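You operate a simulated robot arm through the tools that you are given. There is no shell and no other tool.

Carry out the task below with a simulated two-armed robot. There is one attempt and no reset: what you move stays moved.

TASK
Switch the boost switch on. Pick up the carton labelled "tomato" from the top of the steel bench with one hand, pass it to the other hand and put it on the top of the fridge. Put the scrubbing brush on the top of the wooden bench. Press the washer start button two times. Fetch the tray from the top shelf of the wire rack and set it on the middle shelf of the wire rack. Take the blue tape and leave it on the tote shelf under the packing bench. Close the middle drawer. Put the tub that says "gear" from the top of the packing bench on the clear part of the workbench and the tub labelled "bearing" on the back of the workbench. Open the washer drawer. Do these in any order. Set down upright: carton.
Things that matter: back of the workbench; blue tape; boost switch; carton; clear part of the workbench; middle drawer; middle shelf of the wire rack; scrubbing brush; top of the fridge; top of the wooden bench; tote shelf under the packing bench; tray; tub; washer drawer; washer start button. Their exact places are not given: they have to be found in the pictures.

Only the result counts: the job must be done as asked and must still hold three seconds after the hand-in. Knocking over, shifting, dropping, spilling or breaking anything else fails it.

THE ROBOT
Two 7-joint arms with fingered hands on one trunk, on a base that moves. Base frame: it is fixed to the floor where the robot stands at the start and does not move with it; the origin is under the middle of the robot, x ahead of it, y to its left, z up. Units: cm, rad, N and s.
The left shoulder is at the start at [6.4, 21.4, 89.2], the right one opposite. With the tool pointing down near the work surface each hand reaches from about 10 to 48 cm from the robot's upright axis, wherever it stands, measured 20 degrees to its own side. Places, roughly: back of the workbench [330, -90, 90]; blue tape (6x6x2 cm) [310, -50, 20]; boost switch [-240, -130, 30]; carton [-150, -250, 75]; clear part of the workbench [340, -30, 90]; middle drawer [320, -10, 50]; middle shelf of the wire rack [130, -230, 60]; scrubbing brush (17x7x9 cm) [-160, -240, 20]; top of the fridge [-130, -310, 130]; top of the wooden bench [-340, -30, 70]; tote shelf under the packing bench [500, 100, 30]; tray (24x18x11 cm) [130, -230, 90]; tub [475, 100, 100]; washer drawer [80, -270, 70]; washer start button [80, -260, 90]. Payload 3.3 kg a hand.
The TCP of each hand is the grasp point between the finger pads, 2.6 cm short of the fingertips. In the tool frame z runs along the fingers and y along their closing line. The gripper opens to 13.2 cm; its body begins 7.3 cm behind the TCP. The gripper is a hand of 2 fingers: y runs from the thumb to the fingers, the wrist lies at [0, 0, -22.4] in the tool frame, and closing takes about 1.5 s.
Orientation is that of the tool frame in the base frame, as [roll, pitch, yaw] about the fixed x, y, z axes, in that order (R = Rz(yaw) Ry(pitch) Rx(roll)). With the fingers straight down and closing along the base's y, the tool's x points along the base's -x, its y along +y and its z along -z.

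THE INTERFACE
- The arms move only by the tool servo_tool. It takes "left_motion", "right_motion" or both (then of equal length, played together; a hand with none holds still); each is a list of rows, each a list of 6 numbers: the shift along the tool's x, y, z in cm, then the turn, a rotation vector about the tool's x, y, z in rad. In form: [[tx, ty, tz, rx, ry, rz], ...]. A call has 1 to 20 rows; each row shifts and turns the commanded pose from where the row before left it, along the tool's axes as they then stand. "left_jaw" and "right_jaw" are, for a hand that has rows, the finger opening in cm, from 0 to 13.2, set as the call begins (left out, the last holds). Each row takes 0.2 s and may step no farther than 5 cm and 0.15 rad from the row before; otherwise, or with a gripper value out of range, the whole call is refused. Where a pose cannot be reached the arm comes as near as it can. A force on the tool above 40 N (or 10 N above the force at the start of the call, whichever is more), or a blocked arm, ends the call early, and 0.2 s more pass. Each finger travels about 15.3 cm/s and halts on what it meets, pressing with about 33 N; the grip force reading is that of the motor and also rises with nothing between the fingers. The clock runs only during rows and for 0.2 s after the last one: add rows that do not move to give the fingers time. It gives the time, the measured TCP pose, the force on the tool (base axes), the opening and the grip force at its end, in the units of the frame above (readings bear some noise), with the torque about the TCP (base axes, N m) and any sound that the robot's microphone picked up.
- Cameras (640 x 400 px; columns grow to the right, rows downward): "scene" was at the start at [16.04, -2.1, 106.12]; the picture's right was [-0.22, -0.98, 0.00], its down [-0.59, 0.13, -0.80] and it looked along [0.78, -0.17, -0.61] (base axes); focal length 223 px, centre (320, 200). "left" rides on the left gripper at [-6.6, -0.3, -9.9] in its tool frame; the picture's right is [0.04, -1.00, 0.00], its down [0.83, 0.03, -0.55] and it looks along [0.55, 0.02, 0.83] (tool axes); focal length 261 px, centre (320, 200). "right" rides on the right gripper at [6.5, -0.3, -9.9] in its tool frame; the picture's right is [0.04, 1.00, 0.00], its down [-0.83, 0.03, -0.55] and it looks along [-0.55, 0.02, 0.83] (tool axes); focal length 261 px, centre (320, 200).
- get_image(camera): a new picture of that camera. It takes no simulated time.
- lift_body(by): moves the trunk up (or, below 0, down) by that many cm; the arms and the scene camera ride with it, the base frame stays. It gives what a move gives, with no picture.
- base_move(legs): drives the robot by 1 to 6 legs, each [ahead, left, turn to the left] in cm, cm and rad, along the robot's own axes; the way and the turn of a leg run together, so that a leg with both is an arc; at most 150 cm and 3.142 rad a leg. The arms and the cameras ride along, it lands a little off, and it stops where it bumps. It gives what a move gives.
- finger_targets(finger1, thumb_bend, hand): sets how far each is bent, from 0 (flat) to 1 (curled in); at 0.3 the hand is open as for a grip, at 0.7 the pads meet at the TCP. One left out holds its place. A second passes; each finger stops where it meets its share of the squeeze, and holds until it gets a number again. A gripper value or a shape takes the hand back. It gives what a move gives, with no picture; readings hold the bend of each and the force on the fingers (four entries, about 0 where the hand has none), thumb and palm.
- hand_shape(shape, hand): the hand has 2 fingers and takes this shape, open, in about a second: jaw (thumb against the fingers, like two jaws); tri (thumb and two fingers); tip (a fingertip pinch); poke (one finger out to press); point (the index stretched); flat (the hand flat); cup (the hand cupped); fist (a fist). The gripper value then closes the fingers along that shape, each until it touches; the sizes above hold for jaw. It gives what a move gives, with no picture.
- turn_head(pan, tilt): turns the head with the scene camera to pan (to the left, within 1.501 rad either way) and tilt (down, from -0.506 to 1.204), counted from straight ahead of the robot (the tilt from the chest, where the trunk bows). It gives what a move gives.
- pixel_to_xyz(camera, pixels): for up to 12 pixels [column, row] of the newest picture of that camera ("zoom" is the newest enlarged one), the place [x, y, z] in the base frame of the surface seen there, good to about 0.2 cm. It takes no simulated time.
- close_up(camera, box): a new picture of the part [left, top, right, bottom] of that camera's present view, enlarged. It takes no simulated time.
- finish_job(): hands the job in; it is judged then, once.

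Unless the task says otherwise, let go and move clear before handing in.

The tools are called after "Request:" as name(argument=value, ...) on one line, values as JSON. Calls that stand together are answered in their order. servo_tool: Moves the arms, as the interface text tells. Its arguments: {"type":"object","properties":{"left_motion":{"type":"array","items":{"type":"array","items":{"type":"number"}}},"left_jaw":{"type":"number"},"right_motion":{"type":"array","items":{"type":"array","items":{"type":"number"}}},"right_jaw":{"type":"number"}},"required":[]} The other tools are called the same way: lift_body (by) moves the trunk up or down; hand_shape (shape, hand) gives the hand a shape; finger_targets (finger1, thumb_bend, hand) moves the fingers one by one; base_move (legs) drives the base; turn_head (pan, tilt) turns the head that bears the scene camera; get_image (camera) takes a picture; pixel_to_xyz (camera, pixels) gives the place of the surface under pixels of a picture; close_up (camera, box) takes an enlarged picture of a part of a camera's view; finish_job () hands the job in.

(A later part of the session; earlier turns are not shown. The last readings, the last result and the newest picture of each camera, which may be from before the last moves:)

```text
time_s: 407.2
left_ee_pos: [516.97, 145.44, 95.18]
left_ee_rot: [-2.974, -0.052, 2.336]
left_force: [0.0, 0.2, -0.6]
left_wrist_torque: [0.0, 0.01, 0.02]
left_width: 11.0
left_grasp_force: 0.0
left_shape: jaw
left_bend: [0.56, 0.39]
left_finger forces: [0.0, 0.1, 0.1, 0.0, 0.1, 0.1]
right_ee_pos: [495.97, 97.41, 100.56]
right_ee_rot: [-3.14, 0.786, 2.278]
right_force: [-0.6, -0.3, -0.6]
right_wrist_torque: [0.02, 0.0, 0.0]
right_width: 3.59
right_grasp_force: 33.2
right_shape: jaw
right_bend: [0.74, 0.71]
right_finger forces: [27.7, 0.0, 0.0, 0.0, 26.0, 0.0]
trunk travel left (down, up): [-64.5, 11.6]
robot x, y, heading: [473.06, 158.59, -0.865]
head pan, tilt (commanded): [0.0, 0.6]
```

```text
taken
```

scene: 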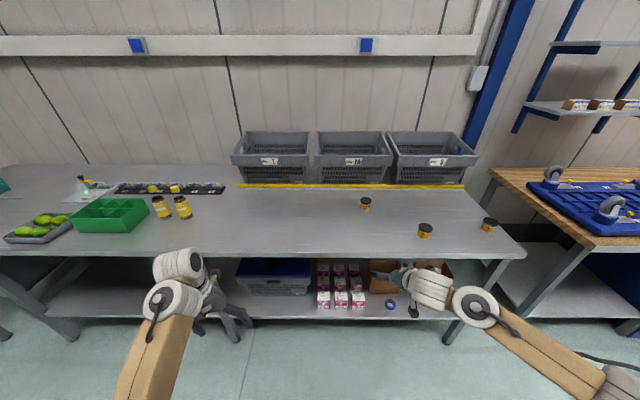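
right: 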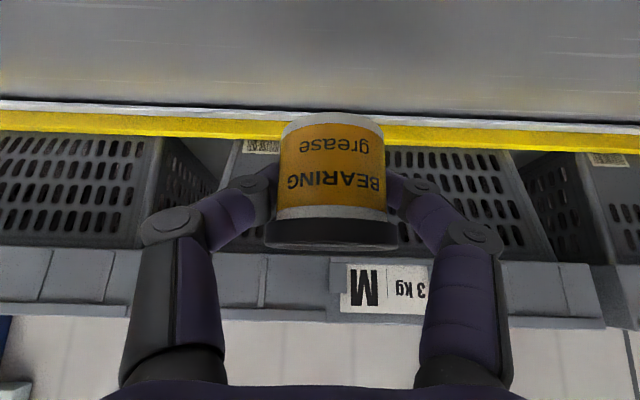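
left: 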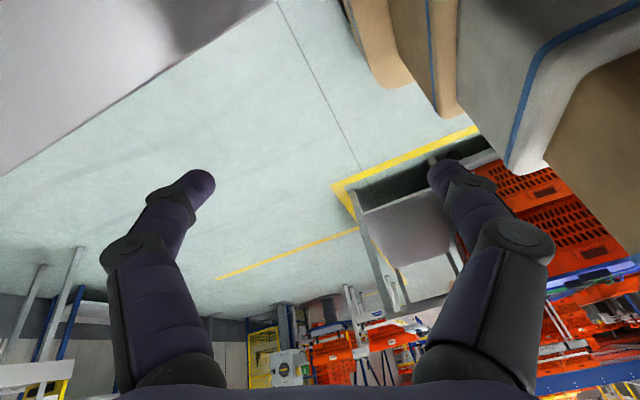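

BEARING is held and lifted. I'll back away and carry it to the workbench.

Request:
base_move(legs=[[-48, 0, 0], [0, -150, 0], [0, -95, 0]])

Request:
turn_head(pan=-0.1, tilt=0.6)

Request:
get_image(camera="scene")

Request:
get_image(camera="right")

```text
time_s: 421.7
left_ee_pos: [298.68, 20.01, 95.12]
left_ee_rot: [-2.973, -0.053, 2.34]
left_force: [-0.1, 0.5, -0.3]
left_wrist_torque: [0.01, 0.01, 0.0]
left_width: 10.98
left_grasp_force: 0.0
left_shape: jaw
left_bend: [0.56, 0.39]
left_finger forces: [0.0, 0.1, 0.0, 0.1, 0.1, 0.1]
right_ee_pos: [277.86, -27.96, 100.54]
right_ee_rot: [-3.14, 0.784, 2.279]
right_force: [-0.7, -0.1, -1.3]
right_wrist_torque: [-0.01, -0.02, 0.04]
right_width: 3.57
right_grasp_force: 33.1
right_shape: jaw
right_bend: [0.74, 0.71]
right_finger forces: [27.4, 0.0, 0.0, 0.0, 25.9, 0.1]
trunk travel left (down, up): [-64.5, 11.6]
robot x, y, heading: [254.9, 33.4, -0.859]
head pan, tilt (commanded): [0.0, 0.6]
```

```text
time_s: 422.4
left_ee_pos: [298.65, 19.98, 95.03]
left_ee_rot: [-2.974, -0.053, 2.337]
left_force: [0.0, -0.5, -0.5]
left_wrist_torque: [0.0, -0.01, -0.03]
left_width: 10.97
left_grasp_force: 0.1
left_shape: jaw
left_bend: [0.56, 0.39]
left_finger forces: [0.1, 0.0, 0.1, 0.0, 0.1, 0.1]
right_ee_pos: [277.87, -27.9, 100.58]
right_ee_rot: [-3.139, 0.783, 2.28]
right_force: [-0.2, 0.2, -1.6]
right_wrist_torque: [0.0, -0.01, 0.0]
right_width: 3.59
right_grasp_force: 32.7
right_shape: jaw
right_bend: [0.74, 0.71]
right_finger forces: [27.6, 0.1, 0.0, 0.0, 25.8, 0.1]
trunk travel left (down, up): [-64.5, 11.6]
robot x, y, heading: [254.72, 33.42, -0.859]
head pan, tilt (commanded): [-0.099, 0.6]
```

```text
taken
```

scene: 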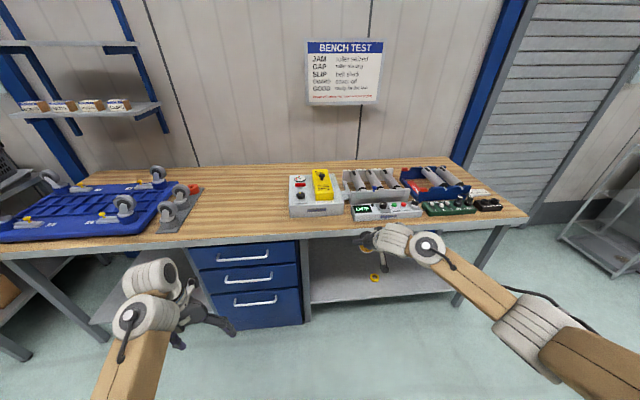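

```text
taken
```

right: 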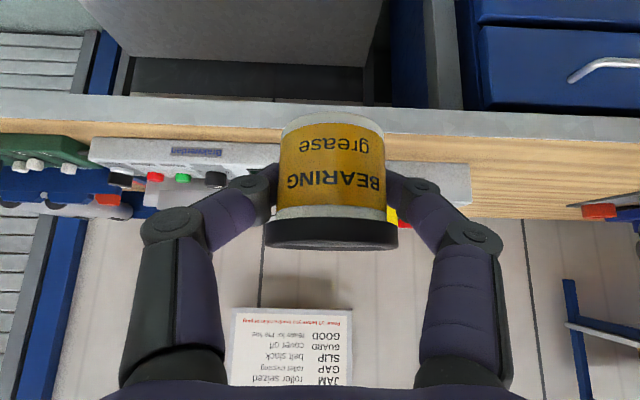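

Request:
close_up(camera="scene", box=[190, 140, 540, 250])

Request:
pixel_to_xyz(camera="scene", pixels=[[240, 230], [240, 200], [240, 175], [300, 168], [335, 166], [300, 175], [345, 172], [365, 168], [380, 162], [330, 170], [292, 214], [342, 212]])

```text
1.83 times, centred on (365, 195) of scene
```

zoom: 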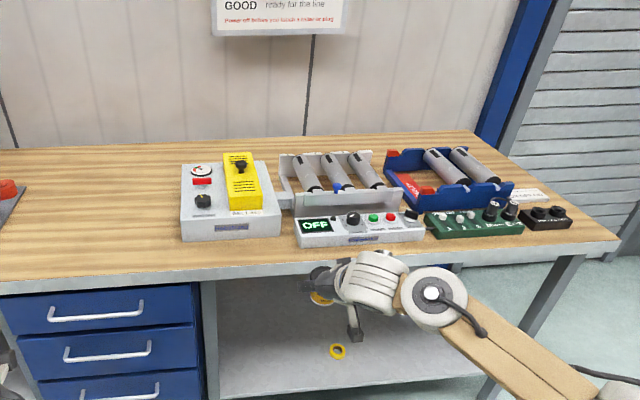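

```text
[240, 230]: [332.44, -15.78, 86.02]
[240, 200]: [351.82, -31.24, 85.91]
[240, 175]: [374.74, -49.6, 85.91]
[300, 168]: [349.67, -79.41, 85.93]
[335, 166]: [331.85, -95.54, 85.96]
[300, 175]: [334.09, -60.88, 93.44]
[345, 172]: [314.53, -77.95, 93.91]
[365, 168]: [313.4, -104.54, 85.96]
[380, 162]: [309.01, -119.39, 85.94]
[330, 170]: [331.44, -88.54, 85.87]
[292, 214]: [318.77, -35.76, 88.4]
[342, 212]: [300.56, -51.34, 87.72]
```

The exact back strip is behind the instruments (pixel (330,170) → (331, −89, 86)), a long reach. I'll back off and test how far the right arm can extend with the shoulder lowered to the hand's height.

Request:
base_move(legs=[[-20, 0, 0]])

Request:
lift_body(by=-25)

Request:
servo_tool(right_motion=[[-3.5, 0, -3.5, 0, 0, 0], [-3.5, 0, -3.5, 0, 0, 0], [-3.5, 0, -3.5, 0, 0, 0], [-3.5, 0, -3.5, 0, 0, 0], [-3.5, 0, -3.5, 0, 0, 0]])

Request:
servo_tool(right_motion=[[-2, 0, 2, 0, 0, 0], [-2, 0, 2, 0, 0, 0], [-2, 0, 2, 0, 0, 0], [-2, 0, 2, 0, 0, 0], [-2, 0, 2, 0, 0, 0], [-2, 0, 2, 0, 0, 0]])

```text
time_s: 424.0
left_ee_pos: [285.82, 34.64, 95.08]
left_ee_rot: [-2.973, -0.05, 2.333]
left_force: [-0.9, -0.2, 0.9]
left_wrist_torque: [-0.02, -0.01, -0.02]
left_width: 10.98
left_grasp_force: 0.0
left_shape: jaw
left_bend: [0.56, 0.39]
left_finger forces: [0.0, 0.0, 0.1, 0.0, 0.0, 0.1]
right_ee_pos: [264.64, -13.17, 100.6]
right_ee_rot: [-3.14, 0.783, 2.274]
right_force: [-0.5, -0.4, -1.1]
right_wrist_torque: [-0.02, 0.02, -0.01]
right_width: 3.58
right_grasp_force: 33.2
right_shape: jaw
right_bend: [0.74, 0.71]
right_finger forces: [27.6, 0.0, 0.0, 0.1, 25.9, 0.0]
trunk travel left (down, up): [-64.5, 11.6]
robot x, y, heading: [241.49, 48.16, -0.865]
head pan, tilt (commanded): [-0.099, 0.6]
```

```text
time_s: 426.6
left_ee_pos: [285.34, 35.29, 68.81]
left_ee_rot: [-2.976, -0.084, 2.334]
left_force: [0.7, 0.6, -0.4]
left_wrist_torque: [0.0, -0.01, -0.02]
left_width: 10.99
left_grasp_force: 0.0
left_shape: jaw
left_bend: [0.56, 0.39]
left_finger forces: [0.0, 0.0, 0.0, 0.0, 0.0, 0.0]
right_ee_pos: [264.68, -13.19, 75.56]
right_ee_rot: [-3.139, 0.784, 2.274]
right_force: [-0.1, -0.6, -1.4]
right_wrist_torque: [-0.02, -0.01, -0.03]
right_width: 3.59
right_grasp_force: 33.0
right_shape: jaw
right_bend: [0.74, 0.71]
right_finger forces: [27.5, 0.0, 0.1, 0.0, 25.9, 0.1]
trunk travel left (down, up): [-39.5, 36.6]
robot x, y, heading: [242.09, 48.11, -0.866]
head pan, tilt (commanded): [-0.099, 0.6]
```

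```text
time_s: 427.8
left_ee_pos: [285.33, 35.16, 68.71]
left_ee_rot: [-2.975, -0.084, 2.333]
left_force: [0.2, -0.4, -0.3]
left_wrist_torque: [0.03, 0.0, 0.01]
left_width: 10.96
left_grasp_force: 0.0
left_shape: jaw
left_bend: [0.56, 0.39]
left_finger forces: [0.1, 0.0, 0.1, 0.0, 0.0, 0.0]
right_ee_pos: [264.54, -13.02, 100.26]
right_ee_rot: [-3.139, 0.783, 2.276]
right_force: [0.2, 0.5, -1.3]
right_wrist_torque: [0.0, 0.04, -0.01]
right_width: 3.51
right_grasp_force: 33.3
right_shape: jaw
right_bend: [0.74, 0.71]
right_finger forces: [27.2, 0.1, 0.0, 0.0, 25.7, 0.1]
trunk travel left (down, up): [-39.5, 36.6]
robot x, y, heading: [241.92, 48.51, -0.868]
head pan, tilt (commanded): [-0.099, 0.6]
```

```text
time_s: 429.1
left_ee_pos: [285.36, 35.22, 68.78]
left_ee_rot: [-2.976, -0.083, 2.333]
left_force: [0.4, 0.1, 0.5]
left_wrist_torque: [-0.01, 0.01, 0.02]
left_width: 10.97
left_grasp_force: 0.0
left_shape: jaw
left_bend: [0.56, 0.39]
left_finger forces: [0.0, 0.1, 0.0, 0.1, 0.1, 0.1]
right_ee_pos: [272.91, -23.21, 100.28]
right_ee_rot: [-3.137, 0.784, 2.276]
right_force: [0.4, 0.5, -1.1]
right_wrist_torque: [0.01, 0.01, -0.03]
right_width: 3.42
right_grasp_force: 33.0
right_shape: jaw
right_bend: [0.74, 0.71]
right_finger forces: [27.2, 0.1, 0.1, 0.0, 25.2, 0.1]
right hand out of reach, approached as far as the arm can: row 5, 6
trunk travel left (down, up): [-39.5, 36.6]
robot x, y, heading: [242.09, 48.27, -0.867]
head pan, tilt (commanded): [-0.099, 0.6]
```

The arm reaches 74 cm ahead at 45°. I'll check the tub's hold and measure the instruments' heights around the back strip.

Request:
get_image(camera="right")

Request:
get_image(camera="scene")

Request:
close_up(camera="scene", box=[270, 150, 450, 230])

```text
taken
```

right: 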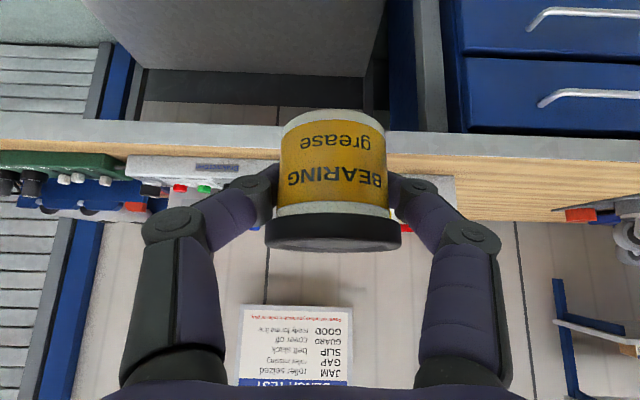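

```text
taken
```

scene: 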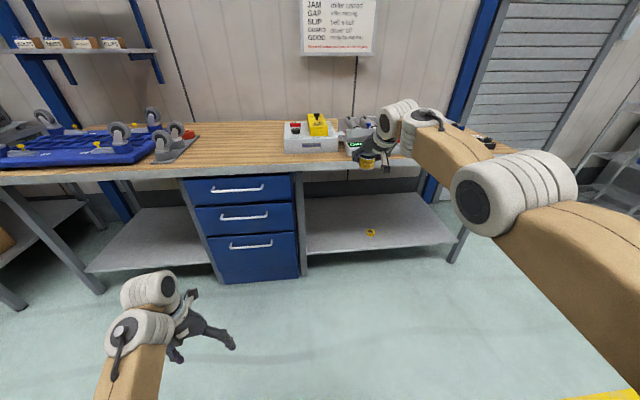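

```text
3.56 times, centred on (360, 190) of scene
```

zoom: 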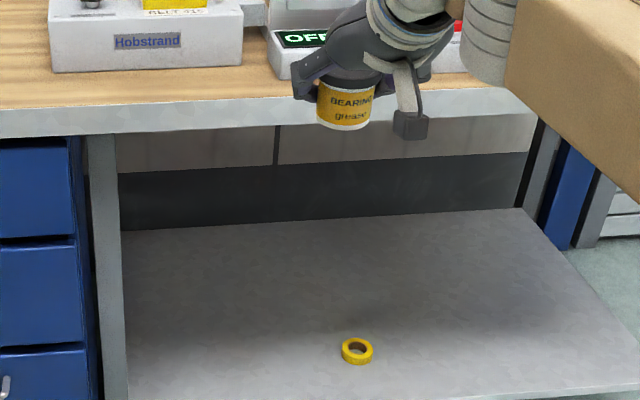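

Pointing straight ahead the reach is just short of the back strip. If I stand sideways to the bench, the right shoulder comes about 19 cm closer, so I'll test whether the right arm can point out to the robot's right.

Request:
servo_tool(right_motion=[[2.83, 0, -2.83, 0, 0, 0], [2.83, 0, -2.83, 0, 0, 0], [2.83, 0, -2.83, 0, 0, 0], [2.83, 0, -2.83, 0, 0, 0]])

Request:
servo_tool(right_motion=[[0, -4.8, 0, 0.067, 0, 0.067], [0, -4.8, 0, 0.067, 0, 0.067], [0, -4.8, 0, 0.067, 0, 0.067], [0, -4.8, 0, 0.067, 0, 0.067], [0, -4.8, 0, 0.067, 0, 0.067], [0, -4.8, 0, 0.067, 0, 0.067], [0, -4.8, 0, 0.067, 0, 0.067], [0, -4.8, 0, 0.067, 0, 0.067]])

Request:
get_image(camera="scene")

```text
time_s: 430.1
left_ee_pos: [285.33, 35.19, 68.8]
left_ee_rot: [-2.976, -0.084, 2.334]
left_force: [0.4, -1.4, 1.1]
left_wrist_torque: [0.02, 0.0, -0.01]
left_width: 10.99
left_grasp_force: 0.1
left_shape: jaw
left_bend: [0.56, 0.39]
left_finger forces: [0.0, 0.0, 0.0, 0.1, 0.0, 0.0]
right_ee_pos: [272.92, -23.16, 100.33]
right_ee_rot: [-3.141, 0.782, 2.275]
right_force: [-0.4, 0.2, -1.6]
right_wrist_torque: [-0.04, 0.0, -0.03]
right_width: 3.46
right_grasp_force: 32.8
right_shape: jaw
right_bend: [0.74, 0.71]
right_finger forces: [27.1, 0.0, 0.0, 0.0, 25.3, 0.0]
right hand out of reach, approached as far as the arm can: row 1, 2, 3, 4
trunk travel left (down, up): [-39.5, 36.6]
robot x, y, heading: [241.82, 48.04, -0.868]
head pan, tilt (commanded): [-0.099, 0.6]
```

```text
time_s: 431.9
left_ee_pos: [285.45, 35.19, 68.73]
left_ee_rot: [-2.978, -0.082, 2.333]
left_force: [0.2, 0.3, -0.1]
left_wrist_torque: [-0.02, -0.05, -0.04]
left_width: 10.97
left_grasp_force: 0.1
left_shape: jaw
left_bend: [0.56, 0.39]
left_finger forces: [0.0, 0.0, 0.0, 0.0, 0.0, 0.0]
right_ee_pos: [237.62, -36.95, 100.43]
right_ee_rot: [-3.139, 0.785, 1.516]
right_force: [0.0, -0.5, -1.5]
right_wrist_torque: [0.0, -0.02, -0.05]
right_width: 3.41
right_grasp_force: 32.6
right_shape: jaw
right_bend: [0.74, 0.71]
right_finger forces: [26.6, 0.0, 0.0, 0.1, 25.5, 0.0]
trunk travel left (down, up): [-39.5, 36.6]
robot x, y, heading: [241.41, 48.46, -0.869]
head pan, tilt (commanded): [-0.099, 0.6]
```

```text
taken
```

scene: 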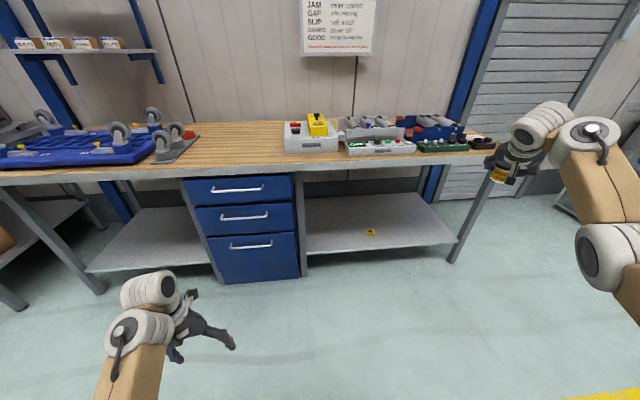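

Request:
servo_tool(right_motion=[[0, -4.8, 0, 0.067, 0, 0.067], [0, -4.8, 0, 0.067, 0, 0.067], [0, -4.8, 0, 0.067, 0, 0.067], [0, -4.8, 0, 0.067, 0, 0.067], [0, -4.8, 0, 0.067, 0, 0.067], [0, -4.8, 0, 0.067, 0, 0.067], [0, -4.8, 0, 0.067, 0, 0.067], [0, -4.8, 0, 0.067, 0, 0.067]])

Request:
turn_head(pan=-1.2, tilt=0.6)

Request:
get_image(camera="scene")

```text
time_s: 433.8
left_ee_pos: [285.36, 35.07, 68.69]
left_ee_rot: [-2.977, -0.084, 2.334]
left_force: [-0.4, -0.3, 0.3]
left_wrist_torque: [-0.01, 0.0, -0.02]
left_width: 10.96
left_grasp_force: 0.1
left_shape: jaw
left_bend: [0.56, 0.39]
left_finger forces: [0.0, 0.0, 0.1, 0.0, 0.0, 0.0]
right_ee_pos: [202.85, -22.74, 100.31]
right_ee_rot: [-3.138, 0.786, 0.757]
right_force: [-0.1, -0.3, -1.5]
right_wrist_torque: [-0.01, 0.05, 0.01]
right_width: 3.36
right_grasp_force: 33.3
right_shape: jaw
right_bend: [0.74, 0.71]
right_finger forces: [26.1, 0.0, 0.0, 0.0, 25.4, 0.0]
trunk travel left (down, up): [-39.5, 36.6]
robot x, y, heading: [242.08, 47.93, -0.867]
head pan, tilt (commanded): [-0.099, 0.6]
```

```text
time_s: 435.1
left_ee_pos: [285.41, 35.19, 68.76]
left_ee_rot: [-2.976, -0.084, 2.335]
left_force: [-1.1, -0.6, -0.4]
left_wrist_torque: [-0.01, 0.0, 0.02]
left_width: 10.99
left_grasp_force: 0.0
left_shape: jaw
left_bend: [0.56, 0.39]
left_finger forces: [0.0, 0.0, 0.0, 0.1, 0.0, 0.0]
right_ee_pos: [202.9, -22.87, 100.22]
right_ee_rot: [-3.138, 0.785, 0.757]
right_force: [1.3, -0.4, -1.2]
right_wrist_torque: [0.01, 0.02, 0.01]
right_width: 3.37
right_grasp_force: 32.8
right_shape: jaw
right_bend: [0.74, 0.71]
right_finger forces: [26.2, 0.1, 0.0, 0.0, 25.4, 0.0]
trunk travel left (down, up): [-39.5, 36.6]
robot x, y, heading: [242.06, 48.23, -0.866]
head pan, tilt (commanded): [-1.201, 0.6]
```

```text
taken
```

scene: 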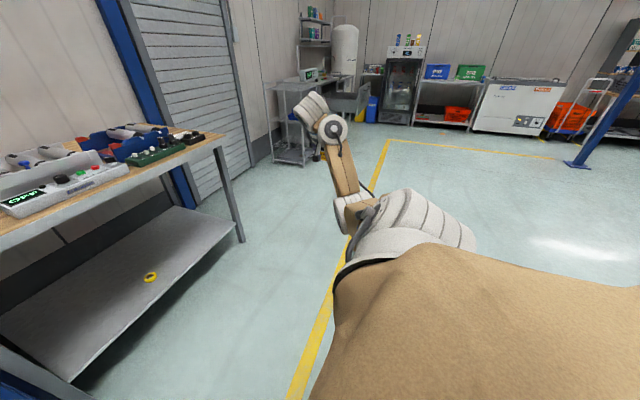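

The right arm can point straight out to the side. I'll raise the trunk, turn the robot left so that this arm faces the bench, and check.

Request:
lift_body(by=12)

Request:
base_move(legs=[[0, 0, 1.525], [-50, 0, 0]])

Request:
get_image(camera="scene")

Request:
get_image(camera="right")

```text
time_s: 436.6
left_ee_pos: [285.37, 35.15, 80.64]
left_ee_rot: [-2.975, -0.083, 2.333]
left_force: [-0.1, -0.6, 0.0]
left_wrist_torque: [-0.01, 0.03, 0.0]
left_width: 10.94
left_grasp_force: 0.1
left_shape: jaw
left_bend: [0.56, 0.39]
left_finger forces: [0.0, 0.0, 0.0, 0.0, 0.0, 0.0]
right_ee_pos: [203.25, -22.61, 112.29]
right_ee_rot: [-3.138, 0.785, 0.76]
right_force: [0.1, 0.1, -0.7]
right_wrist_torque: [0.01, 0.0, 0.05]
right_width: 3.36
right_grasp_force: 32.2
right_shape: jaw
right_bend: [0.74, 0.71]
right_finger forces: [26.2, 0.0, 0.1, 0.0, 25.4, 0.0]
trunk travel left (down, up): [-51.5, 24.6]
robot x, y, heading: [241.92, 48.63, -0.867]
head pan, tilt (commanded): [-1.201, 0.6]
```

```text
time_s: 443.4
left_ee_pos: [215.82, 58.7, 80.71]
left_ee_rot: [-2.976, -0.085, -2.391]
left_force: [0.7, -0.5, 0.6]
left_wrist_torque: [0.02, 0.01, -0.02]
left_width: 10.96
left_grasp_force: 0.0
left_shape: jaw
left_bend: [0.56, 0.39]
left_finger forces: [0.0, 0.0, 0.0, 0.0, 0.0, 0.1]
right_ee_pos: [272.88, -24.07, 112.32]
right_ee_rot: [-3.141, 0.786, 2.318]
right_force: [-1.1, -0.3, -0.5]
right_wrist_torque: [-0.01, -0.04, 0.03]
right_width: 1.98
right_grasp_force: 33.1
right_shape: jaw
right_bend: [0.79, 0.75]
right_finger forces: [0.0, 0.1, 0.1, 0.0, 0.0, 0.0]
trunk travel left (down, up): [-51.5, 24.6]
robot x, y, heading: [202.04, 15.65, 0.69]
head pan, tilt (commanded): [-1.201, 0.6]
```

```text
taken
```

scene: 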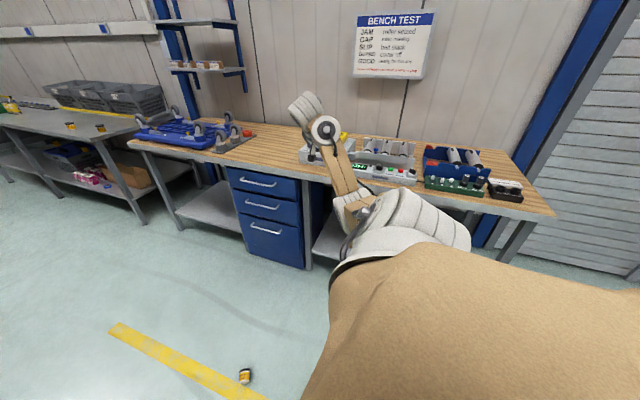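

```text
taken
```

right: 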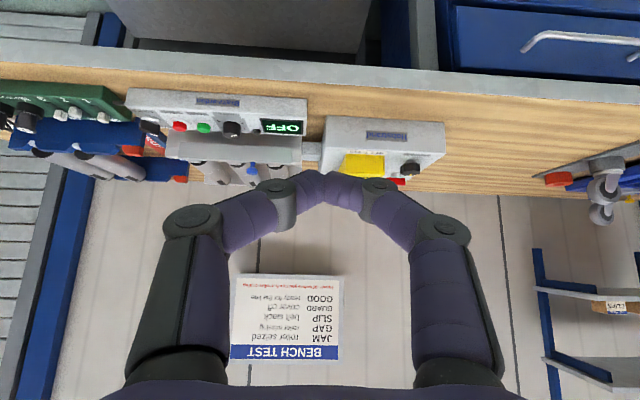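

The BEARING tub slipped out during the turn; it is on the floor at (244,376). I'll look at it closely.

Request:
close_up(camera="scene", box=[214, 350, 284, 400])

Request:
pixel_to_xyz(camera="zoom", pixels=[[275, 160], [275, 200], [275, 240], [240, 200], [310, 200], [275, 145]])

```text
8.00 times, centred on (249, 375) of scene
```

zoom: 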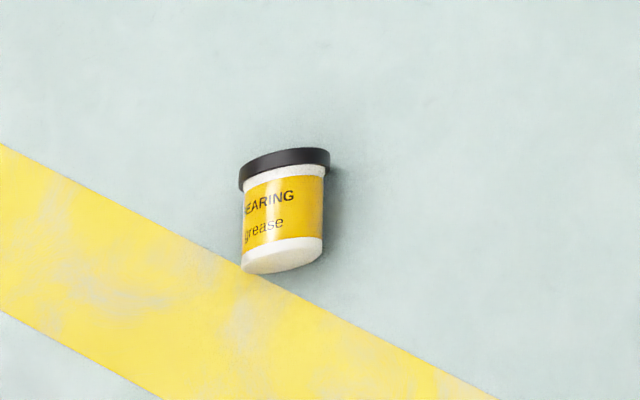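

```text
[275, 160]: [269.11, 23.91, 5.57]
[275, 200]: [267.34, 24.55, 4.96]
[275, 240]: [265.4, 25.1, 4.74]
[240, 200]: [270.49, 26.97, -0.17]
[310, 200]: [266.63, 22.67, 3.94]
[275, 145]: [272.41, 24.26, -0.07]
```

The lid is on and it lies on its side near (267, 24). I'll swing the right arm back to the front, open it, and position myself to pick the tub off the floor (facing along its axis, bottom toward me).

Request:
servo_tool(right_motion=[[0, 4.8, 0, -0.067, 0, -0.067], [0, 4.8, 0, -0.067, 0, -0.067], [0, 4.8, 0, -0.067, 0, -0.067], [0, 4.8, 0, -0.067, 0, -0.067], [0, 4.8, 0, -0.067, 0, -0.067], [0, 4.8, 0, -0.067, 0, -0.067], [0, 4.8, 0, -0.067, 0, -0.067], [0, 4.8, 0, -0.067, 0, -0.067], [0, 4.8, 0, -0.067, 0, -0.067], [0, 4.8, 0, -0.067, 0, -0.067], [0, 4.8, 0, -0.067, 0, -0.067], [0, 4.8, 0, -0.067, 0, -0.067], [0, 4.8, 0, -0.067, 0, -0.067], [0, 4.8, 0, -0.067, 0, -0.067], [0, 4.8, 0, -0.067, 0, -0.067], [0, 4.8, 0, -0.067, 0, -0.067]], right_jaw=9)

Request:
turn_head(pan=0.0, tilt=0.7)

Request:
get_image(camera="scene")

```text
time_s: 446.8
left_ee_pos: [215.91, 58.64, 80.68]
left_ee_rot: [-2.976, -0.084, -2.389]
left_force: [0.0, 0.7, -0.1]
left_wrist_torque: [0.04, -0.01, 0.02]
left_width: 10.97
left_grasp_force: 0.0
left_shape: jaw
left_bend: [0.56, 0.39]
left_finger forces: [0.1, 0.0, 0.0, 0.0, 0.1, 0.1]
right_ee_pos: [276.13, 42.61, 111.86]
right_ee_rot: [-3.139, 0.784, -2.446]
right_force: [-0.3, 0.8, 0.0]
right_wrist_torque: [0.02, 0.0, -0.03]
right_width: 9.0
right_grasp_force: 0.1
right_shape: jaw
right_bend: [0.69, 0.59]
right_finger forces: [0.0, 0.0, 0.0, 0.1, 0.0, 0.0]
right hand out of reach, approached as far as the arm can: row 10, 11, 12, 13, 14, 15, 16
trunk travel left (down, up): [-51.5, 24.6]
robot x, y, heading: [202.25, 15.39, 0.689]
head pan, tilt (commanded): [-1.201, 0.6]
```

```text
time_s: 448.2
left_ee_pos: [215.82, 58.82, 80.64]
left_ee_rot: [-2.976, -0.084, -2.391]
left_force: [0.5, 1.0, 0.3]
left_wrist_torque: [0.01, -0.01, 0.02]
left_width: 10.97
left_grasp_force: 0.1
left_shape: jaw
left_bend: [0.56, 0.39]
left_finger forces: [0.0, 0.0, 0.0, 0.0, 0.1, 0.0]
right_ee_pos: [276.28, 42.55, 111.98]
right_ee_rot: [-3.141, 0.783, -2.45]
right_force: [-0.3, -0.8, 0.4]
right_wrist_torque: [-0.01, 0.05, 0.0]
right_width: 8.99
right_grasp_force: 0.0
right_shape: jaw
right_bend: [0.69, 0.59]
right_finger forces: [0.0, 0.0, 0.0, 0.0, 0.0, 0.0]
trunk travel left (down, up): [-51.5, 24.6]
robot x, y, heading: [202.34, 15.39, 0.688]
head pan, tilt (commanded): [0.0, 0.7]
```

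```text
taken
```

scene: 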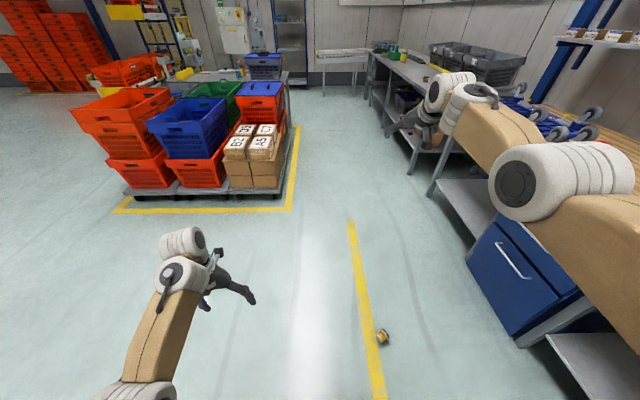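

Request:
close_up(camera="scene", box=[355, 315, 411, 360])

Request:
pixel_to_xyz(camera="zoom", pixels=[[280, 190], [320, 190], [360, 190], [320, 160], [330, 230], [380, 200], [260, 200], [300, 240]])

```text
8.89 times, centred on (383, 338) of scene
```

zoom: 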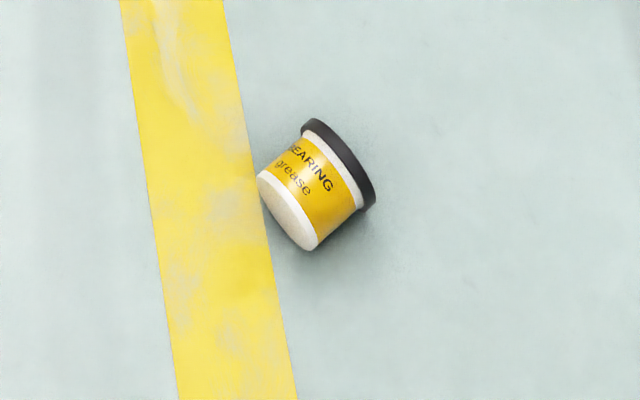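

```text
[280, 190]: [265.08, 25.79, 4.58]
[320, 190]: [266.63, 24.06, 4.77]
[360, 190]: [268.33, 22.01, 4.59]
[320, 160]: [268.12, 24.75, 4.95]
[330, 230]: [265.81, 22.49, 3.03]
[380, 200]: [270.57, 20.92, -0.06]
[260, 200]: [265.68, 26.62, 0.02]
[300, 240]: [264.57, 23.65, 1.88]
```

Request:
pixel_to_xyz(camera="zoom", pixels=[[314, 128], [340, 155], [366, 190], [368, 203], [262, 178], [285, 205], [312, 240], [300, 165], [335, 200]])

```text
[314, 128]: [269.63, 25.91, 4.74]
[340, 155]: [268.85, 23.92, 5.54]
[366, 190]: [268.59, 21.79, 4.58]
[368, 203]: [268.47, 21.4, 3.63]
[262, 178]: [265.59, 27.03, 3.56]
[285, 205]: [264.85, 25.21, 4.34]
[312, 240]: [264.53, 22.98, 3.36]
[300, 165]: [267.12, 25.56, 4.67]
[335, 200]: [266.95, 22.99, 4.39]
```

I'll lower the trunk fully, fold the right arm back in and point it down.

Request:
lift_body(by=-40)

Request:
servo_tool(right_motion=[[2.5, 0, 2.5, 0, 0, 0], [2.5, 0, 2.5, 0, 0, 0], [2.5, 0, 2.5, 0, 0, 0], [3.2, 0, -1.5, 0, 0, 0], [3.2, 0, -3, 0, 0, 0], [3.2, 0, -3, 0, 0, 0], [3.2, 0, -3, 0, 0, 0], [3.2, 0, -3, 0, 0, 0], [3.2, 0, -3, 0, 0, 0], [3.2, 0, -3, 0, 0, 0]])

Request:
get_image(camera="scene")

```text
time_s: 452.0
left_ee_pos: [211.59, 55.05, 33.62]
left_ee_rot: [-2.989, -0.302, -2.386]
left_force: [-0.2, -0.4, 0.2]
left_wrist_torque: [-0.01, 0.0, 0.0]
left_width: 10.98
left_grasp_force: 0.0
left_shape: jaw
left_bend: [0.56, 0.39]
left_finger forces: [0.0, 0.1, 0.1, 0.1, 0.0, 0.0]
right_ee_pos: [276.25, 42.26, 72.06]
right_ee_rot: [-3.141, 0.783, -2.448]
right_force: [-0.2, -0.6, -0.1]
right_wrist_torque: [0.03, 0.0, -0.04]
right_width: 8.97
right_grasp_force: 0.1
right_shape: jaw
right_bend: [0.69, 0.59]
right_finger forces: [0.0, 0.1, 0.0, 0.0, 0.0, 0.0]
trunk travel left (down, up): [-11.5, 64.6]
robot x, y, heading: [201.98, 15.49, 0.694]
head pan, tilt (commanded): [0.0, 0.7]
```

```text
time_s: 454.1
left_ee_pos: [211.55, 55.1, 33.61]
left_ee_rot: [-2.988, -0.304, -2.388]
left_force: [-0.2, 0.3, 0.0]
left_wrist_torque: [-0.03, 0.03, -0.01]
left_width: 10.98
left_grasp_force: 0.0
left_shape: jaw
left_bend: [0.56, 0.39]
left_finger forces: [0.0, 0.1, 0.0, 0.0, 0.0, 0.1]
right_ee_pos: [259.27, 21.64, 61.04]
right_ee_rot: [-2.905, 0.805, -2.326]
right_force: [-1.3, -0.7, -0.6]
right_wrist_torque: [-0.01, 0.02, -0.01]
right_width: 8.98
right_grasp_force: 0.1
right_shape: jaw
right_bend: [0.69, 0.59]
right_finger forces: [0.1, 0.0, 0.1, 0.1, 0.0, 0.0]
right hand out of reach, approached as far as the arm can: row 10
trunk travel left (down, up): [-11.5, 64.6]
robot x, y, heading: [202.61, 15.51, 0.689]
head pan, tilt (commanded): [0.0, 0.7]
stopped in row 10 (right hand): the arm was blocked; the commanded pose is now the measured one
```

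```text
taken
```

scene: 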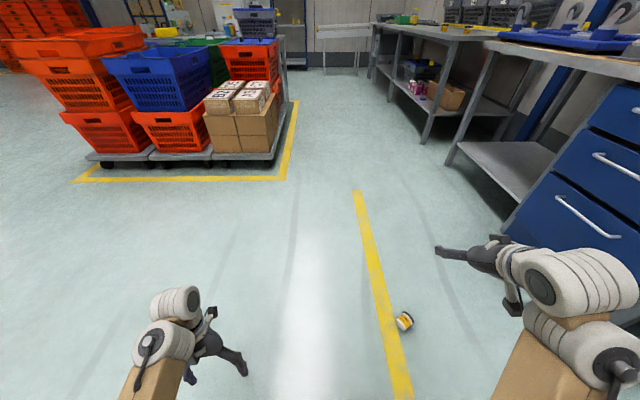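

Request:
base_move(legs=[[51.8, 6.5, 0], [0, 0, -0.97]])

Request:
turn_head(pan=-0.4, tilt=1.0)

Request:
get_image(camera="scene")

```text
time_s: 459.7
left_ee_pos: [276.87, 66.77, 33.72]
left_ee_rot: [-2.991, -0.3, 2.897]
left_force: [-0.6, 0.3, -0.4]
left_wrist_torque: [0.02, -0.02, -0.01]
left_width: 10.97
left_grasp_force: 0.0
left_shape: jaw
left_bend: [0.56, 0.39]
left_finger forces: [0.0, 0.1, 0.0, 0.0, 0.0, 0.1]
right_ee_pos: [274.3, 8.61, 60.94]
right_ee_rot: [-2.908, 0.804, 2.957]
right_force: [-0.4, 0.5, 0.1]
right_wrist_torque: [0.03, 0.02, 0.01]
right_width: 8.98
right_grasp_force: 0.1
right_shape: jaw
right_bend: [0.69, 0.59]
right_finger forces: [0.1, 0.0, 0.0, 0.0, 0.1, 0.0]
trunk travel left (down, up): [-11.5, 64.6]
robot x, y, heading: [238.18, 53.49, -0.309]
head pan, tilt (commanded): [0.0, 0.7]
```

```text
time_s: 460.6
left_ee_pos: [276.7, 66.83, 33.73]
left_ee_rot: [-2.99, -0.302, 2.895]
left_force: [-0.9, 0.4, 0.3]
left_wrist_torque: [-0.01, 0.0, 0.0]
left_width: 10.98
left_grasp_force: 0.0
left_shape: jaw
left_bend: [0.56, 0.39]
left_finger forces: [0.0, 0.1, 0.1, 0.1, 0.1, 0.0]
right_ee_pos: [274.31, 8.56, 61.01]
right_ee_rot: [-2.905, 0.804, 2.957]
right_force: [-0.2, 1.0, 0.1]
right_wrist_torque: [-0.02, -0.02, 0.0]
right_width: 8.98
right_grasp_force: 0.1
right_shape: jaw
right_bend: [0.69, 0.59]
right_finger forces: [0.0, 0.0, 0.0, 0.0, 0.0, 0.0]
trunk travel left (down, up): [-11.5, 64.6]
robot x, y, heading: [238.21, 52.9, -0.308]
head pan, tilt (commanded): [-0.4, 1.0]
```

```text
taken
```

scene: 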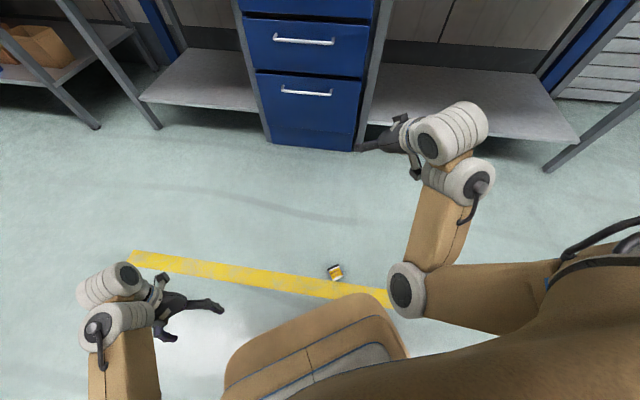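

Request:
servo_tool(right_motion=[[3.45, 0.78, 3.24, 0, 0, 0], [3.45, 0.78, 3.24, 0, 0, 0], [3.45, 0.78, 3.24, 0, 0, 0], [3.45, 0.78, 3.24, 0, 0, 0], [3.45, 0.78, 3.24, 0, 0, 0], [0, 0, 0, -0.0309, 0.1349, -0.0009], [0, 0, 0, -0.0309, 0.1349, -0.0009], [0, 0, 0, -0.0309, 0.1349, -0.0009], [0, 0, 0, -0.0309, 0.1349, -0.0009], [0, 0, 0, -0.0309, 0.1349, -0.0009], [0, 0, 0, -0.0309, 0.1349, -0.0009]])

Request:
servo_tool(right_motion=[[2.9, 3.3, 0, 0, 0, 0], [2.9, 3.3, 0, 0, 0, 0], [2.9, 3.3, 0, 0, 0, 0], [2.8, 3.2, 0, 0, 0, 0]])

Request:
get_image(camera="right")

Request:
get_image(camera="scene")

```text
time_s: 463.0
left_ee_pos: [276.75, 66.71, 33.69]
left_ee_rot: [-2.991, -0.303, 2.896]
left_force: [-1.2, 0.3, 0.3]
left_wrist_torque: [0.02, -0.01, -0.04]
left_width: 11.0
left_grasp_force: 0.1
left_shape: jaw
left_bend: [0.56, 0.39]
left_finger forces: [0.0, 0.1, 0.0, 0.0, 0.0, 0.0]
right_ee_pos: [274.33, 8.5, 37.05]
right_ee_rot: [3.14, -0.002, 2.863]
right_force: [0.5, 0.5, -0.5]
right_wrist_torque: [-0.02, -0.02, 0.01]
right_width: 8.99
right_grasp_force: 0.1
right_shape: jaw
right_bend: [0.69, 0.59]
right_finger forces: [0.1, 0.1, 0.1, 0.0, 0.0, 0.0]
trunk travel left (down, up): [-11.5, 64.6]
robot x, y, heading: [238.49, 52.98, -0.308]
head pan, tilt (commanded): [-0.4, 1.0]
```

```text
time_s: 464.0
left_ee_pos: [276.84, 66.78, 33.62]
left_ee_rot: [-2.989, -0.303, 2.895]
left_force: [0.0, 0.4, 0.0]
left_wrist_torque: [0.02, 0.01, 0.03]
left_width: 10.99
left_grasp_force: 0.0
left_shape: jaw
left_bend: [0.56, 0.39]
left_finger forces: [0.0, 0.1, 0.1, 0.0, 0.1, 0.0]
right_ee_pos: [267.0, 24.38, 37.01]
right_ee_rot: [3.14, 0.001, 2.866]
right_force: [0.3, -0.2, -0.1]
right_wrist_torque: [-0.03, -0.01, 0.04]
right_width: 9.0
right_grasp_force: 0.1
right_shape: jaw
right_bend: [0.69, 0.59]
right_finger forces: [0.1, 0.0, 0.1, 0.0, 0.0, 0.0]
trunk travel left (down, up): [-11.5, 64.6]
robot x, y, heading: [238.29, 53.25, -0.316]
head pan, tilt (commanded): [-0.4, 1.0]
```

```text
taken
```

right: 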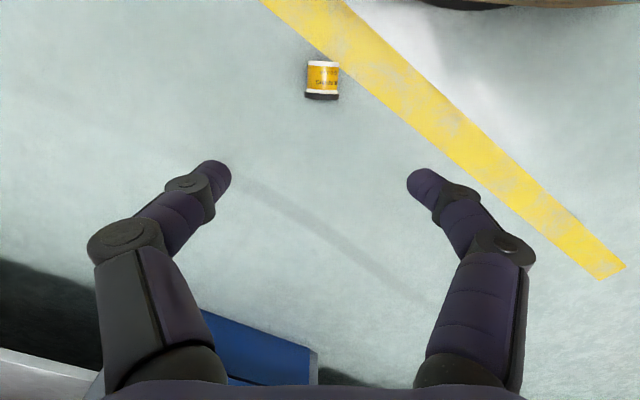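

```text
taken
```

scene: 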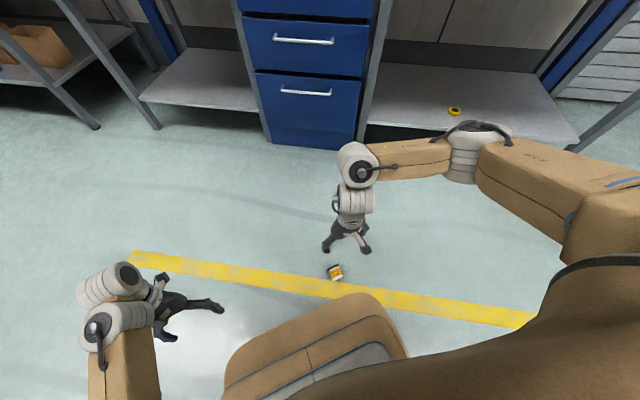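

Request:
lift_body(by=-11)

Request:
servo_tool(right_motion=[[0, 0, 4, 0, 0, 0], [0, 0, 4, 0, 0, 0], [0, 0, 4, 0, 0, 0]])

Request:
get_image(camera="right")

Request:
pixel_to_xyz(camera="right", pixels=[[320, 130], [320, 160], [320, 110], [300, 130], [345, 130], [215, 168], [425, 175]])

```text
time_s: 465.4
left_ee_pos: [273.16, 68.34, 19.66]
left_ee_rot: [-3.002, -0.423, 2.899]
left_force: [-0.5, -0.8, 0.0]
left_wrist_torque: [0.0, -0.01, -0.01]
left_width: 10.98
left_grasp_force: 0.0
left_shape: jaw
left_bend: [0.56, 0.39]
left_finger forces: [0.0, 0.1, 0.0, 0.0, 0.0, 0.0]
right_ee_pos: [266.97, 24.38, 26.04]
right_ee_rot: [-3.139, -0.002, 2.864]
right_force: [0.1, 0.2, -0.6]
right_wrist_torque: [0.02, 0.0, 0.01]
right_width: 9.05
right_grasp_force: 0.1
right_shape: jaw
right_bend: [0.69, 0.59]
right_finger forces: [0.0, 0.0, 0.0, 0.0, 0.0, 0.0]
trunk travel left (down, up): [-0.5, 75.6]
robot x, y, heading: [238.27, 52.97, -0.315]
head pan, tilt (commanded): [-0.4, 1.0]
```

```text
time_s: 466.2
left_ee_pos: [273.13, 68.22, 19.54]
left_ee_rot: [-3.0, -0.423, 2.899]
left_force: [0.6, 0.1, 0.7]
left_wrist_torque: [0.04, 0.01, 0.0]
left_width: 10.96
left_grasp_force: 0.1
left_shape: jaw
left_bend: [0.56, 0.39]
left_finger forces: [0.1, 0.1, 0.0, 0.0, 0.1, 0.1]
right_ee_pos: [266.94, 24.62, 13.74]
right_ee_rot: [-3.14, -0.002, 2.863]
right_force: [0.3, 0.3, 0.3]
right_wrist_torque: [-0.03, 0.0, 0.0]
right_width: 9.02
right_grasp_force: 0.0
right_shape: jaw
right_bend: [0.69, 0.59]
right_finger forces: [0.0, 0.0, 0.1, 0.0, 0.1, 0.1]
trunk travel left (down, up): [-0.5, 75.6]
robot x, y, heading: [238.51, 53.22, -0.314]
head pan, tilt (commanded): [-0.4, 1.0]
```

```text
taken
```

right: 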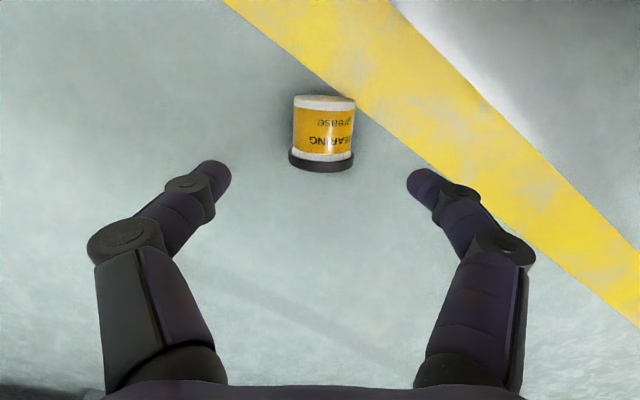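

```text
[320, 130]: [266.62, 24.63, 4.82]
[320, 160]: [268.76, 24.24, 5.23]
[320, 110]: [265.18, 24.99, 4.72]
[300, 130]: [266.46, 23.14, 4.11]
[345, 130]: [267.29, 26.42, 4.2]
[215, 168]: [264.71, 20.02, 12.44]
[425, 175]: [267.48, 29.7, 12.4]
```

Request:
servo_tool(right_motion=[[0, 0, 3, 0, 0, 0], [0, 0, 3, 0, 0, 0], [0, 0, 2.5, 0, 0, 0], [0, 0, 1.3, 0, 0, 0], [0, 0, 0.5, 0, 0, 0], [0, 0, 0, 0, 0, 0]])

Request:
get_image(camera="right")

```text
time_s: 467.6
left_ee_pos: [273.11, 68.31, 19.46]
left_ee_rot: [-3.0, -0.426, 2.898]
left_force: [-0.5, -0.2, 0.3]
left_wrist_torque: [0.0, -0.01, 0.01]
left_width: 10.98
left_grasp_force: 0.1
left_shape: jaw
left_bend: [0.56, 0.39]
left_finger forces: [0.0, 0.0, 0.0, 0.0, 0.1, 0.1]
right_ee_pos: [266.89, 24.4, 3.55]
right_ee_rot: [-3.141, -0.002, 2.864]
right_force: [0.4, -0.4, 0.8]
right_wrist_torque: [-0.02, -0.03, -0.01]
right_width: 8.99
right_grasp_force: 0.1
right_shape: jaw
right_bend: [0.69, 0.59]
right_finger forces: [0.0, 0.0, 0.1, 0.1, 0.0, 0.0]
trunk travel left (down, up): [-0.5, 75.6]
robot x, y, heading: [238.43, 53.26, -0.31]
head pan, tilt (commanded): [-0.4, 1.0]
```

```text
taken
```

right: 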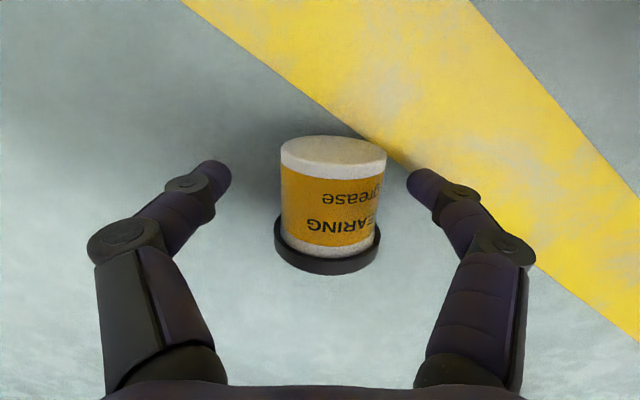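

Request:
servo_tool(right_motion=[[0, 0, 0.4, 0, 0, 0], [0, 0, 0, 0, 0, 0], [0, 0, 0, 0, 0, 0], [0, 0, 0, 0, 0, 0], [0, 0, 0, 0, 0, 0], [0, 0, 0, 0, 0, 0], [0, 0, 0, 0, 0, 0]], right_jaw=0)

Request:
servo_tool(right_motion=[[0, 0, -2, 0, 0, 0], [0, 0, -3, 0, 0, 0], [0, 0, -3, 0, 0, 0], [0, 0, 0, 0, 0, 0]])

Request:
get_image(camera="right")

```text
time_s: 469.2
left_ee_pos: [273.03, 68.33, 19.58]
left_ee_rot: [-3.003, -0.425, 2.899]
left_force: [0.4, -0.2, 0.5]
left_wrist_torque: [0.0, -0.02, 0.0]
left_width: 10.97
left_grasp_force: 0.1
left_shape: jaw
left_bend: [0.56, 0.39]
left_finger forces: [0.1, 0.0, 0.1, 0.0, 0.1, 0.1]
right_ee_pos: [266.92, 24.52, 3.3]
right_ee_rot: [-3.14, -0.001, 2.865]
right_force: [0.3, -0.2, 0.6]
right_wrist_torque: [0.0, 0.04, 0.01]
right_width: 3.79
right_grasp_force: 32.8
right_shape: jaw
right_bend: [0.74, 0.71]
right_finger forces: [27.6, 0.0, 0.0, 0.0, 28.0, 0.2]
trunk travel left (down, up): [-0.5, 75.6]
robot x, y, heading: [238.13, 52.87, -0.307]
head pan, tilt (commanded): [-0.4, 1.0]
```

```text
time_s: 470.2
left_ee_pos: [273.11, 68.21, 19.64]
left_ee_rot: [-3.002, -0.426, 2.899]
left_force: [-0.2, -0.4, -1.0]
left_wrist_torque: [0.01, -0.01, 0.01]
left_width: 10.98
left_grasp_force: 0.1
left_shape: jaw
left_bend: [0.56, 0.39]
left_finger forces: [0.0, 0.0, 0.0, 0.1, 0.0, 0.0]
right_ee_pos: [266.89, 24.65, 11.43]
right_ee_rot: [-3.139, -0.003, 2.864]
right_force: [-0.2, 0.1, -0.7]
right_wrist_torque: [0.02, -0.01, 0.01]
right_width: 3.76
right_grasp_force: 33.3
right_shape: jaw
right_bend: [0.74, 0.72]
right_finger forces: [27.6, 0.0, 0.0, 0.0, 27.7, 0.1]
trunk travel left (down, up): [-0.5, 75.6]
robot x, y, heading: [238.26, 53.03, -0.308]
head pan, tilt (commanded): [-0.4, 1.0]
```

```text
taken
```

right: 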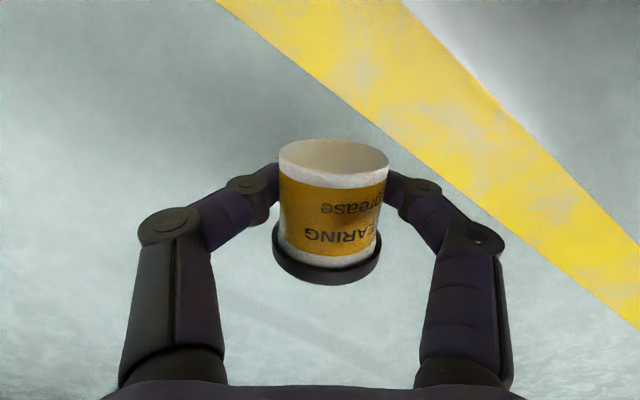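

The tub is gripped again, with the fingertips wrapped under it. I'll raise the trunk and gently pitch the hand up to horizontal so that the tub becomes upright.

Request:
lift_body(by=38)

Request:
lift_body(by=22)

Request:
servo_tool(right_motion=[[-2.4, 0, 0, 0, -0.11, 0], [-2.4, 0, 0, 0, -0.11, 0], [-2.4, 0, 0, 0, -0.11, 0], [-2.4, 0, 0, 0, -0.11, 0], [-2.4, 0, 0, 0, -0.11, 0], [-2.4, 0, 0, 0, -0.11, 0], [-2.4, 0, 0, 0, -0.11, 0], [-2.4, 0, 0, 0, -0.11, 0], [-2.4, 0, 0, 0, -0.11, 0], [-2.4, 0, 0, 0, -0.11, 0], [-2.4, 0, 0, 0, -0.11, 0], [-2.4, 0, 0, 0, -0.11, 0], [-2.4, 0, 0, 0, -0.11, 0], [-2.4, 0, 0, 0, -0.11, 0]])

Request:
get_image(camera="right")

```text
time_s: 473.9
left_ee_pos: [272.98, 68.0, 57.64]
left_ee_rot: [-2.997, -0.425, 2.899]
left_force: [0.2, 0.6, 0.1]
left_wrist_torque: [0.02, -0.01, 0.01]
left_width: 10.98
left_grasp_force: 0.1
left_shape: jaw
left_bend: [0.56, 0.39]
left_finger forces: [0.1, 0.0, 0.0, 0.0, 0.1, 0.0]
right_ee_pos: [266.85, 24.44, 49.34]
right_ee_rot: [3.141, 0.0, 2.864]
right_force: [0.0, -0.5, -1.2]
right_wrist_torque: [0.03, 0.01, 0.01]
right_width: 3.77
right_grasp_force: 32.5
right_shape: jaw
right_bend: [0.74, 0.72]
right_finger forces: [27.7, 0.0, 0.1, 0.0, 27.6, 0.0]
trunk travel left (down, up): [-38.5, 37.6]
robot x, y, heading: [238.23, 53.48, -0.318]
head pan, tilt (commanded): [-0.4, 1.0]
```

```text
time_s: 476.2
left_ee_pos: [272.97, 68.0, 79.71]
left_ee_rot: [-2.999, -0.424, 2.898]
left_force: [-0.3, 0.0, 0.4]
left_wrist_torque: [-0.04, -0.03, 0.03]
left_width: 10.99
left_grasp_force: 0.0
left_shape: jaw
left_bend: [0.56, 0.39]
left_finger forces: [0.1, 0.0, 0.1, 0.0, 0.0, 0.0]
right_ee_pos: [266.85, 24.44, 71.23]
right_ee_rot: [3.141, 0.0, 2.865]
right_force: [-0.8, 0.4, -1.8]
right_wrist_torque: [-0.02, -0.01, -0.04]
right_width: 3.73
right_grasp_force: 33.4
right_shape: jaw
right_bend: [0.74, 0.72]
right_finger forces: [27.6, 0.1, 0.0, 0.0, 27.7, 0.1]
trunk travel left (down, up): [-60.5, 15.6]
robot x, y, heading: [238.26, 53.06, -0.311]
head pan, tilt (commanded): [-0.4, 1.0]
```

```text
time_s: 479.2
left_ee_pos: [272.95, 68.0, 79.66]
left_ee_rot: [-3.0, -0.423, 2.897]
left_force: [-0.7, 0.1, -0.2]
left_wrist_torque: [0.02, 0.0, -0.04]
left_width: 10.98
left_grasp_force: 0.0
left_shape: jaw
left_bend: [0.56, 0.39]
left_finger forces: [0.1, 0.0, 0.1, 0.1, 0.0, 0.0]
right_ee_pos: [288.95, 18.07, 91.49]
right_ee_rot: [3.098, 1.54, 2.819]
right_force: [0.5, 0.1, -1.5]
right_wrist_torque: [0.0, 0.02, 0.01]
right_width: 3.74
right_grasp_force: 33.2
right_shape: jaw
right_bend: [0.74, 0.72]
right_finger forces: [27.3, 0.1, 0.1, 0.0, 27.2, 0.1]
trunk travel left (down, up): [-60.5, 15.6]
robot x, y, heading: [238.37, 53.4, -0.314]
head pan, tilt (commanded): [-0.4, 1.0]
```

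```text
taken
```

right: 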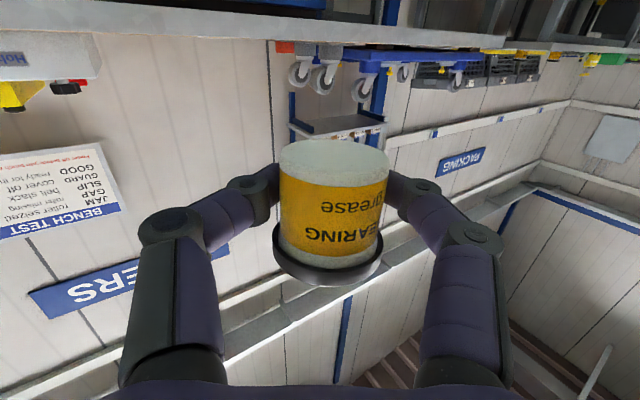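

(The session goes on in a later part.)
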